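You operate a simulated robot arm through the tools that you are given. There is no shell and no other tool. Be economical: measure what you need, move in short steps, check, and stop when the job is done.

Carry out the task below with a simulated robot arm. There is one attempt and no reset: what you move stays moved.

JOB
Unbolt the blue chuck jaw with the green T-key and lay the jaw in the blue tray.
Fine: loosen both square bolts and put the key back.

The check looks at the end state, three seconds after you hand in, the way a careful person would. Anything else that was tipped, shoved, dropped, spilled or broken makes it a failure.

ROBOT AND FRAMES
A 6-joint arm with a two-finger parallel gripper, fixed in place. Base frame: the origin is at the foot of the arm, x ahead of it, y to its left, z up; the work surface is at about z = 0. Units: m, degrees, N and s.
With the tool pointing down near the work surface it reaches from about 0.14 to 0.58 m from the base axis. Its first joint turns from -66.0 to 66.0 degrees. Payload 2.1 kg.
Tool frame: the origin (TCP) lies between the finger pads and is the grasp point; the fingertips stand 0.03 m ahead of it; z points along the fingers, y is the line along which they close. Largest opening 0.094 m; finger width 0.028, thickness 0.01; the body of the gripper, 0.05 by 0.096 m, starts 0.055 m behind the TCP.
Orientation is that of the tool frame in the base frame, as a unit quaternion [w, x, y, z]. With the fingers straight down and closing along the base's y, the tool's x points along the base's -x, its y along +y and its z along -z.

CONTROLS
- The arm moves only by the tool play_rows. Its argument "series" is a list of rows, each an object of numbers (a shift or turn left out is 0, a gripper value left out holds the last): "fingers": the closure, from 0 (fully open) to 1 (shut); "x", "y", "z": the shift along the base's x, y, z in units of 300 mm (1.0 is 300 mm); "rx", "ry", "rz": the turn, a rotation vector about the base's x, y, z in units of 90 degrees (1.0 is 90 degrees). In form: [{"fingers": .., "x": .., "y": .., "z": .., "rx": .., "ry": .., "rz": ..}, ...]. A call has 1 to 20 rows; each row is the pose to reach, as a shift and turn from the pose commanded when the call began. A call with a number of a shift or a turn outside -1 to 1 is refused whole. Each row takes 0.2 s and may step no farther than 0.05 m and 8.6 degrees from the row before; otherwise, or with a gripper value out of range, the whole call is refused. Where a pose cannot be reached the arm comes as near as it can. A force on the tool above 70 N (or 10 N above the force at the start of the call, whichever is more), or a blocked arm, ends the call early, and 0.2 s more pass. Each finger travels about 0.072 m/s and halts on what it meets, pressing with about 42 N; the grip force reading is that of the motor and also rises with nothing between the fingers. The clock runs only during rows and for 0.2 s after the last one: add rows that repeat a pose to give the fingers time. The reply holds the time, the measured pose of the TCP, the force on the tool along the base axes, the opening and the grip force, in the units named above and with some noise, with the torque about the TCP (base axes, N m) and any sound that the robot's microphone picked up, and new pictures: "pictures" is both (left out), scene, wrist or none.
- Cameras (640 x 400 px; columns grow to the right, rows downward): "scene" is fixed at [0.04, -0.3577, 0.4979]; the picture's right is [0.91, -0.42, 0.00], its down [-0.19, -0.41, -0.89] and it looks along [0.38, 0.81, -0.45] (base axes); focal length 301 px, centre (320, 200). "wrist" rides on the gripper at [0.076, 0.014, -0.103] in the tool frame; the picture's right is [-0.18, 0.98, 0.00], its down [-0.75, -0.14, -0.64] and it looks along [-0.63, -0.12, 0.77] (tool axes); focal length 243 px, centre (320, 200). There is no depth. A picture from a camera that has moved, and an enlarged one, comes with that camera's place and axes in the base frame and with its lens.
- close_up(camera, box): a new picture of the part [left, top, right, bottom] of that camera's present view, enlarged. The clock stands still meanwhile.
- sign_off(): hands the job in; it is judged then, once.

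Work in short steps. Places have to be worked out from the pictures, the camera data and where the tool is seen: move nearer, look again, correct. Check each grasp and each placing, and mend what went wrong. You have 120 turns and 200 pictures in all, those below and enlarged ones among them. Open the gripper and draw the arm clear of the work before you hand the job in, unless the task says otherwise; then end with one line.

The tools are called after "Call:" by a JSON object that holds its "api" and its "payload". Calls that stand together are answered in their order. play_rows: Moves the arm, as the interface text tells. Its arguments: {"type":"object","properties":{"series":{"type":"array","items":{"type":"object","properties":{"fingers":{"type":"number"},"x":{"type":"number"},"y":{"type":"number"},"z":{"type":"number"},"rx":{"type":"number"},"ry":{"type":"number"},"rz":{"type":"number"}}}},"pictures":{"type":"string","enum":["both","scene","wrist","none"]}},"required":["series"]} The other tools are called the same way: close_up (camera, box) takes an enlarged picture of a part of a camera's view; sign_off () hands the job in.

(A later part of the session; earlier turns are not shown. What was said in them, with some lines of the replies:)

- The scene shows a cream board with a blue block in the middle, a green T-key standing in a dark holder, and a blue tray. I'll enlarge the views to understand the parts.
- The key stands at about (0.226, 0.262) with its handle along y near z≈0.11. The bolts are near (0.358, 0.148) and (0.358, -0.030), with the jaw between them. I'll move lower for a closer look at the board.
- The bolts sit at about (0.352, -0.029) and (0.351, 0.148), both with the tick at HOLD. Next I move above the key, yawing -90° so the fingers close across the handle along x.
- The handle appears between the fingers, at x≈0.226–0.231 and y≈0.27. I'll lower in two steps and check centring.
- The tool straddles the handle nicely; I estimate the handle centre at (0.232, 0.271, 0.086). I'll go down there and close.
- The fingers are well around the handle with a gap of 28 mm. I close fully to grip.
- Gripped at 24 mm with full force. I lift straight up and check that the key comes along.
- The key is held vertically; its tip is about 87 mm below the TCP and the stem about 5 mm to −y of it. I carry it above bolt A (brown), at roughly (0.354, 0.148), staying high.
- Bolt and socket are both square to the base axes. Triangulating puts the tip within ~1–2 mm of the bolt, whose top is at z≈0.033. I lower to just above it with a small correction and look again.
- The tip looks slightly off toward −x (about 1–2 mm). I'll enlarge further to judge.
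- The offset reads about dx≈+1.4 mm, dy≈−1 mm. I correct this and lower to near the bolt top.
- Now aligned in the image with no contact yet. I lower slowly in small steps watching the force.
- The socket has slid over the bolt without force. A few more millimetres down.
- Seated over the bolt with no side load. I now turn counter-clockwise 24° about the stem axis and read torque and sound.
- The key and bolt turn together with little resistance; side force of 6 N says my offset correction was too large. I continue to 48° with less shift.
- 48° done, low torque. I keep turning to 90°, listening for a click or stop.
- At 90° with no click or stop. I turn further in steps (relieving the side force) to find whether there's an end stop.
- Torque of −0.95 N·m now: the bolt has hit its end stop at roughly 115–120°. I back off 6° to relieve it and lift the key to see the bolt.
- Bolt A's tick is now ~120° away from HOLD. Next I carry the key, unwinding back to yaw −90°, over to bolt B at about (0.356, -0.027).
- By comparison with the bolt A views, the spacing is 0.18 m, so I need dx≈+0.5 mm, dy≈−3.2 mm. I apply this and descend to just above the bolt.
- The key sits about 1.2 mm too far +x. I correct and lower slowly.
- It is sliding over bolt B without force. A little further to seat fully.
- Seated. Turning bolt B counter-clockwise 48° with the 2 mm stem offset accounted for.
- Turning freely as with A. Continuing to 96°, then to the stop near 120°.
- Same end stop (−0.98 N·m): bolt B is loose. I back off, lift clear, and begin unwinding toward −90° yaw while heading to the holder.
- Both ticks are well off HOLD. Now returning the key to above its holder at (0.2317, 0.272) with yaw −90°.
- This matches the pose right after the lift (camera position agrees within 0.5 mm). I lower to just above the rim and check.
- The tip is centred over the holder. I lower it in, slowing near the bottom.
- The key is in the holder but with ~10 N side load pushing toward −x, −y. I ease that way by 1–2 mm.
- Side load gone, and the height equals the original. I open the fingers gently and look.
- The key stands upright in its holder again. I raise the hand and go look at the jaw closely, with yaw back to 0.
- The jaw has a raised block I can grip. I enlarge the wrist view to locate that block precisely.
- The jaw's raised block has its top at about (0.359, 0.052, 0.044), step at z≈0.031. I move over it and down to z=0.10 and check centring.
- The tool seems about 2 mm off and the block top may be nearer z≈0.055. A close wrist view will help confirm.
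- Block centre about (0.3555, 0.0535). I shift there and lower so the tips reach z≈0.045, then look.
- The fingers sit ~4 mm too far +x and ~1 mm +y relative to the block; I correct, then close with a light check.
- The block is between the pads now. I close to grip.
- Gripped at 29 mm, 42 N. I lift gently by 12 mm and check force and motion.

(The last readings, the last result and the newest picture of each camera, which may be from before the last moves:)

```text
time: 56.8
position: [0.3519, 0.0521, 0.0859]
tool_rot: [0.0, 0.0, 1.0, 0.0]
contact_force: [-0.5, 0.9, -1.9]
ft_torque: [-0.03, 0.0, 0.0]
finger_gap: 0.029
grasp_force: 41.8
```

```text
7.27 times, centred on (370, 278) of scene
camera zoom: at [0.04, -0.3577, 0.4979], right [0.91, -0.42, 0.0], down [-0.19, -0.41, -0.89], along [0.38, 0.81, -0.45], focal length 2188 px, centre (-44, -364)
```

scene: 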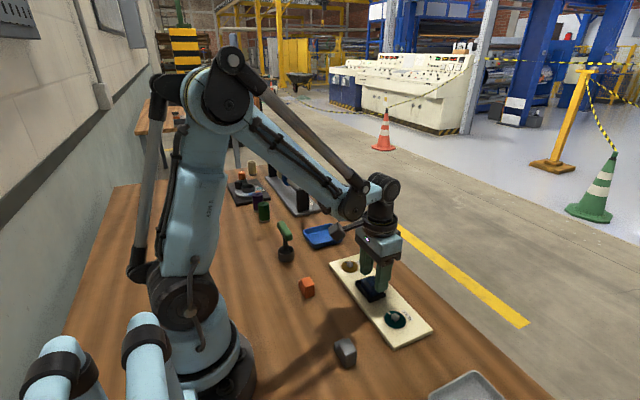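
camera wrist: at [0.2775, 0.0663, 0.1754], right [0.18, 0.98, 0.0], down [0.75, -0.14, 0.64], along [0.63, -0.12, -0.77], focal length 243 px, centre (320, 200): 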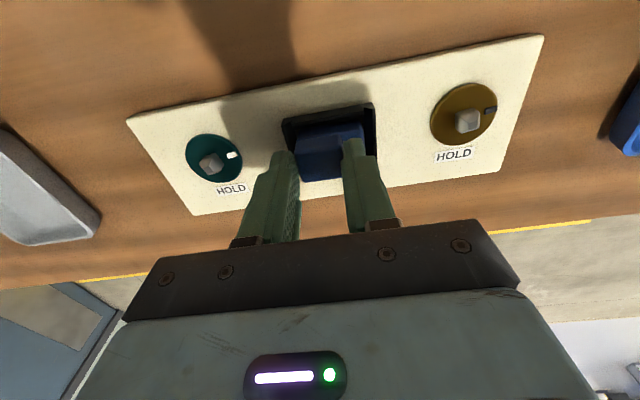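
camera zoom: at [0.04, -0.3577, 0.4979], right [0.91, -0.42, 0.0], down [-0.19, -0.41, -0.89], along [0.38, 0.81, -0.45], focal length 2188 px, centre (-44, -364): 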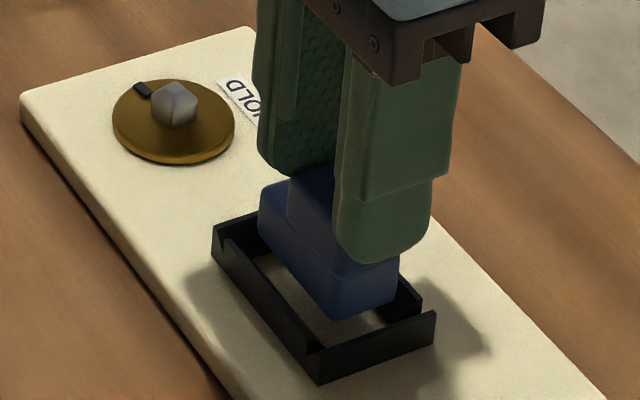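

The jaw comes out freely. I raise it and carry it to above the tray near (0.355, 0.31).

Call:
{"api": "play_rows", "payload": {"series": [{"z": 0.1}, {"z": 0.2}, {"z": 0.28}, {"z": 0.28, "y": 0.12}, {"z": 0.28, "y": 0.24}, {"z": 0.28, "y": 0.36}, {"z": 0.28, "y": 0.48}, {"z": 0.28, "y": 0.6}, {"z": 0.28, "y": 0.72}, {"z": 0.28, "y": 0.84, "x": 0.01}, {"z": 0.28, "y": 0.86, "x": 0.01}, {"z": 0.28, "y": 0.86, "x": 0.01}]}}

Call:
{"api": "close_up", "payload": {"camera": "scene", "box": [280, 170, 380, 260]}}

Call:
{"api": "close_up", "payload": {"camera": "wrist", "box": [220, 50, 440, 210]}}

```text
time: 59.4
position: [0.3545, 0.311, 0.1686]
tool_rot: [0.0, -0.001, 1.0, 0.001]
contact_force: [0.6, -0.4, -2.3]
ft_torque: [-0.02, 0.0, -0.03]
finger_gap: 0.029
grasp_force: 41.9
camera wrist: at [0.2807, 0.3246, 0.2717], right [0.18, 0.98, 0.0], down [0.75, -0.14, 0.64], along [0.63, -0.12, -0.77], focal length 243 px, centre (320, 200)
```

scene: 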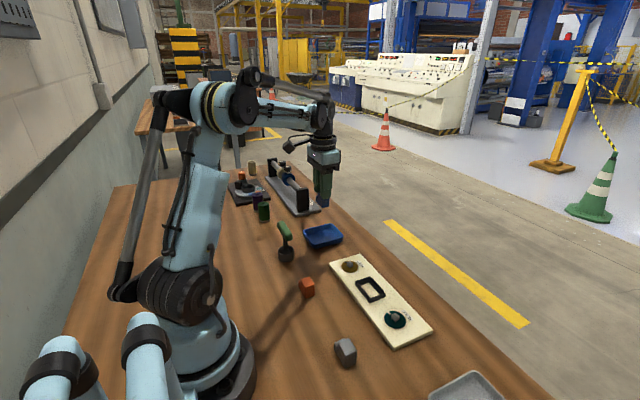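
wrist: 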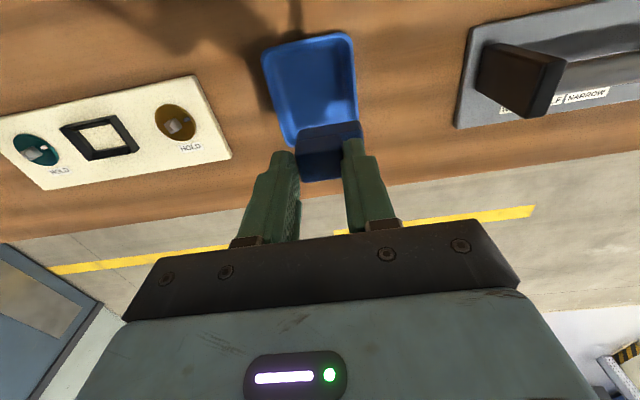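

```text
4.44 times, centred on (330, 215) of scene
camera zoom: at [0.04, -0.3577, 0.4979], right [0.91, -0.42, 0.0], down [-0.19, -0.41, -0.89], along [0.38, 0.81, -0.45], focal length 1337 px, centre (276, 133)
```

zoom: 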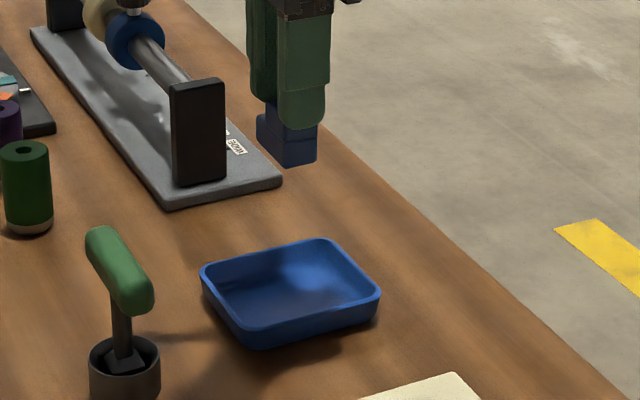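

```text
2.50 times, centred on (330, 130) of wrist
camera zoom: at [0.2807, 0.3246, 0.2717], right [0.18, 0.98, 0.0], down [0.75, -0.14, 0.64], along [0.63, -0.12, -0.77], focal length 606 px, centre (295, 375)
```

zoom: 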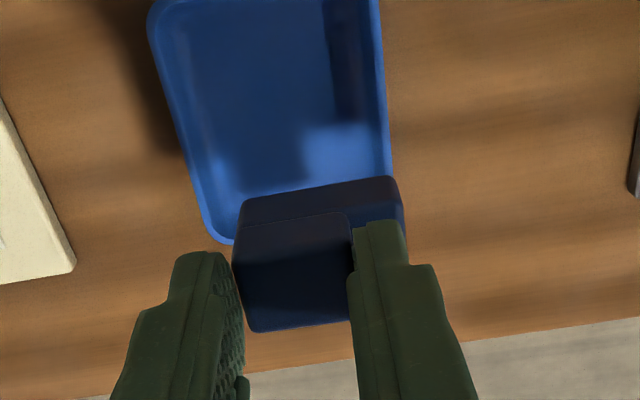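

The tray's centre is about (0.356, 0.308) with a rim around z≈0.025. The jaw base extends toward +y, so I aim the TCP at y≈0.303 and descend to z≈0.09 for a look.

Call:
{"api": "play_rows", "payload": {"series": [{"x": 0.003, "y": -0.025, "z": -0.08}, {"x": 0.003, "y": -0.025, "z": -0.18}, {"x": 0.003, "y": -0.025, "z": -0.27}, {"x": 0.003, "y": -0.025, "z": -0.27}], "pictures": "wrist"}}

Call:
{"api": "close_up", "payload": {"camera": "scene", "box": [285, 200, 365, 260]}}

```text
time: 60.4
position: [0.3559, 0.302, 0.0888]
tool_rot: [0.0, -0.001, 1.0, 0.001]
contact_force: [-0.6, 0.6, -2.9]
ft_torque: [-0.06, 0.03, 0.02]
finger_gap: 0.0294
grasp_force: 41.8
camera wrist: at [0.2812, 0.3168, 0.1905], right [0.18, 0.98, 0.0], down [0.75, -0.14, 0.64], along [0.63, -0.12, -0.77], focal length 243 px, centre (320, 200)
```

wrist: 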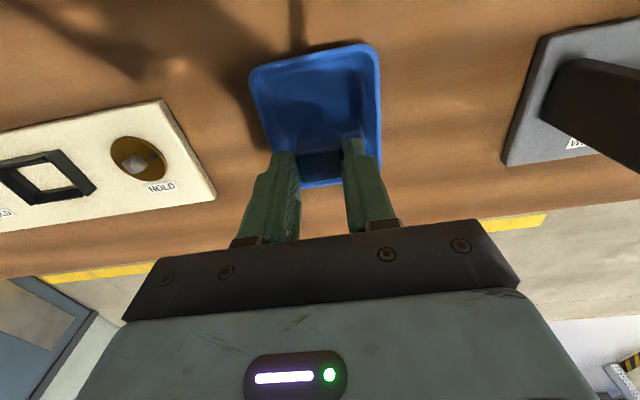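

```text
6.67 times, centred on (325, 230) of scene
camera zoom: at [0.04, -0.3577, 0.4979], right [0.91, -0.42, 0.0], down [-0.19, -0.41, -0.89], along [0.38, 0.81, -0.45], focal length 2006 px, centre (287, 0)
```

zoom: 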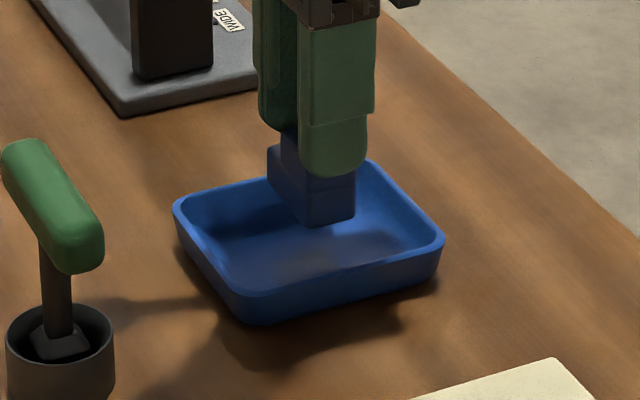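

The jaw is centred over the tray. I lower slowly until light contact.

Call:
{"api": "play_rows", "payload": {"series": [{"z": -0.03}, {"z": -0.06}, {"z": -0.075}, {"z": -0.085}, {"z": -0.09}, {"z": -0.09}], "pictures": "none"}}

Call:
{"api": "close_up", "payload": {"camera": "scene", "box": [285, 200, 365, 260]}}

```text
time: 61.8
position: [0.3554, 0.3023, 0.0623]
tool_rot: [0.0, -0.002, 1.0, 0.002]
contact_force: [-1.5, 4.7, 41.6]
ft_torque: [0.15, -0.01, 0.0]
finger_gap: 0.0296
grasp_force: 41.9
```

```text
6.67 times, centred on (325, 230) of scene
camera zoom: at [0.0398, -0.3579, 0.4978], right [0.91, -0.42, 0.0], down [-0.19, -0.41, -0.89], along [0.38, 0.81, -0.45], focal length 2006 px, centre (287, 0)
```

zoom: 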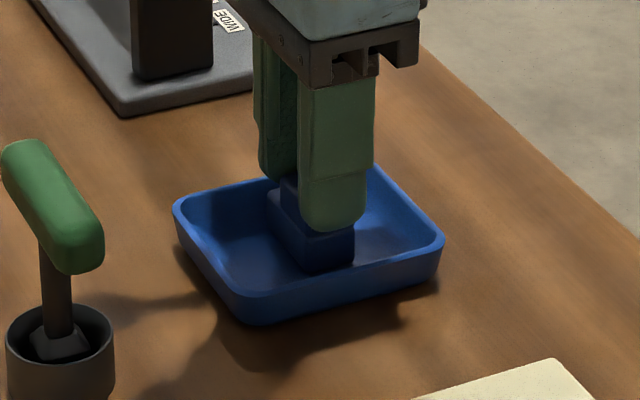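

Contact with the tray floor (42 N). I relieve 3 mm, open modestly, then rise straight up.

Call:
{"api": "play_rows", "payload": {"series": [{"z": 0.008}, {"z": 0.01}, {"z": 0.01, "fingers": 0.6}, {"z": 0.01, "fingers": 0.53}, {"z": 0.01, "fingers": 0.53}], "pictures": "none"}}

Call:
{"api": "close_up", "payload": {"camera": "scene", "box": [285, 200, 365, 260]}}

```text
time: 63.0
position: [0.3567, 0.3038, 0.0647]
tool_rot: [0.0, -0.002, 1.0, 0.001]
contact_force: [1.0, -1.2, 0.9]
ft_torque: [0.02, 0.0, 0.02]
finger_gap: 0.0443
grasp_force: 0.0
```

```text
6.67 times, centred on (325, 230) of scene
camera zoom: at [0.04, -0.3577, 0.4979], right [0.91, -0.42, 0.0], down [-0.19, -0.41, -0.89], along [0.38, 0.81, -0.45], focal length 2006 px, centre (287, 0)
```

zoom: 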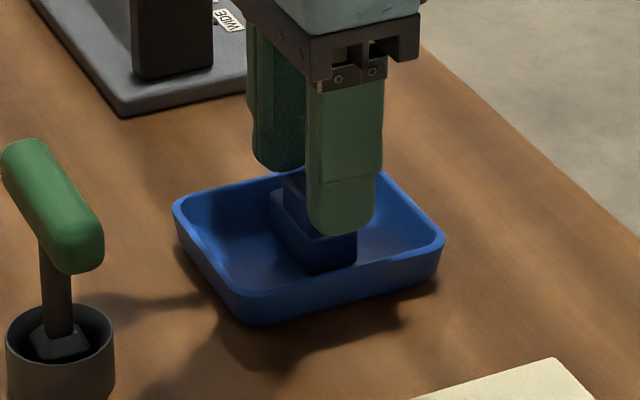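

The jaw is released and resting in the tray. I rise, open fully, and draw the arm clear.

Call:
{"api": "play_rows", "payload": {"series": [{"z": 0.05}, {"z": 0.15}, {"z": 0.3, "fingers": 0}, {"z": 0.45}, {"z": 0.6}, {"z": 0.6, "y": -0.12, "x": -0.08}, {"z": 0.6, "y": -0.24, "x": -0.16}, {"z": 0.6, "y": -0.36, "x": -0.24}, {"z": 0.6, "y": -0.45, "x": -0.3}, {"z": 0.6, "y": -0.45, "x": -0.3}]}}

Call:
{"api": "close_up", "payload": {"camera": "scene", "box": [265, 200, 425, 350]}}

```text
time: 65.2
position: [0.2678, 0.1673, 0.2441]
tool_rot: [0.0, -0.002, 1.0, 0.001]
contact_force: [-0.2, 0.0, 0.1]
ft_torque: [-0.01, -0.03, 0.02]
finger_gap: 0.0939
grasp_force: 0.0
camera wrist: at [0.1934, 0.1804, 0.3463], right [0.18, 0.98, 0.0], down [0.75, -0.14, 0.64], along [0.63, -0.12, -0.77], focal length 243 px, centre (320, 200)
```

scene: 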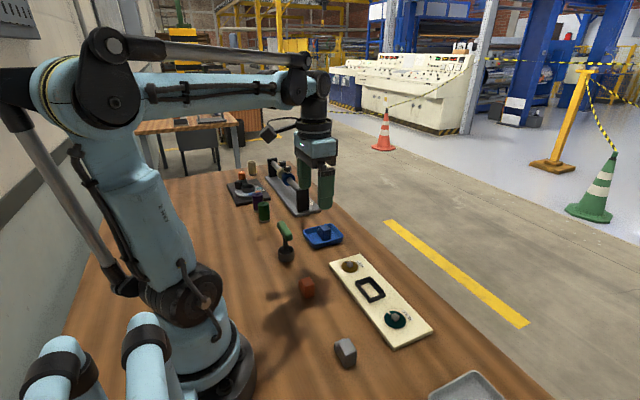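
wrist: 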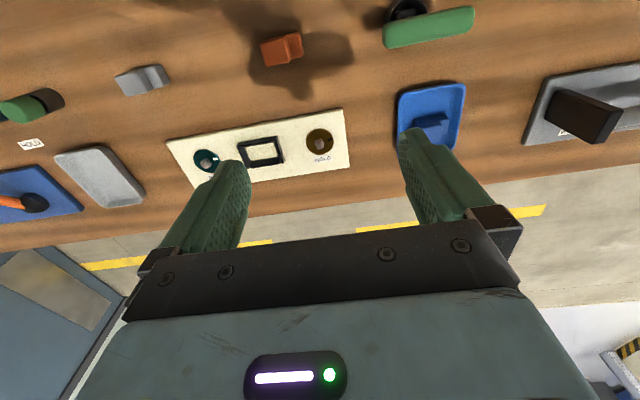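

```text
2.67 times, centred on (345, 275) of scene
camera zoom: at [0.04, -0.3577, 0.4979], right [0.91, -0.42, 0.0], down [-0.19, -0.41, -0.89], along [0.38, 0.81, -0.45], focal length 802 px, centre (253, 0)
```

zoom: 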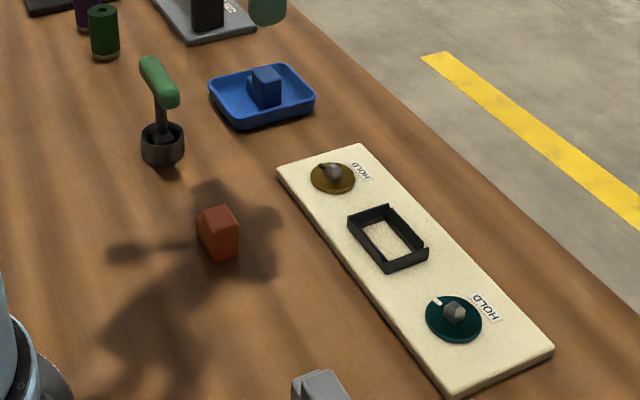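

The jaw lies flat in the blue tray, both bolts are turned off HOLD to their stops, the key stands in its holder, and nothing else has moved. Handing in.

Call:
{"api": "sign_off", "payload": {}}

```text
The job is handed in.
```

The job is handed in: both bolts are loosened, the blue jaw is in the blue tray, the green T-key is back in its holder, and the arm is clear with the gripper open.
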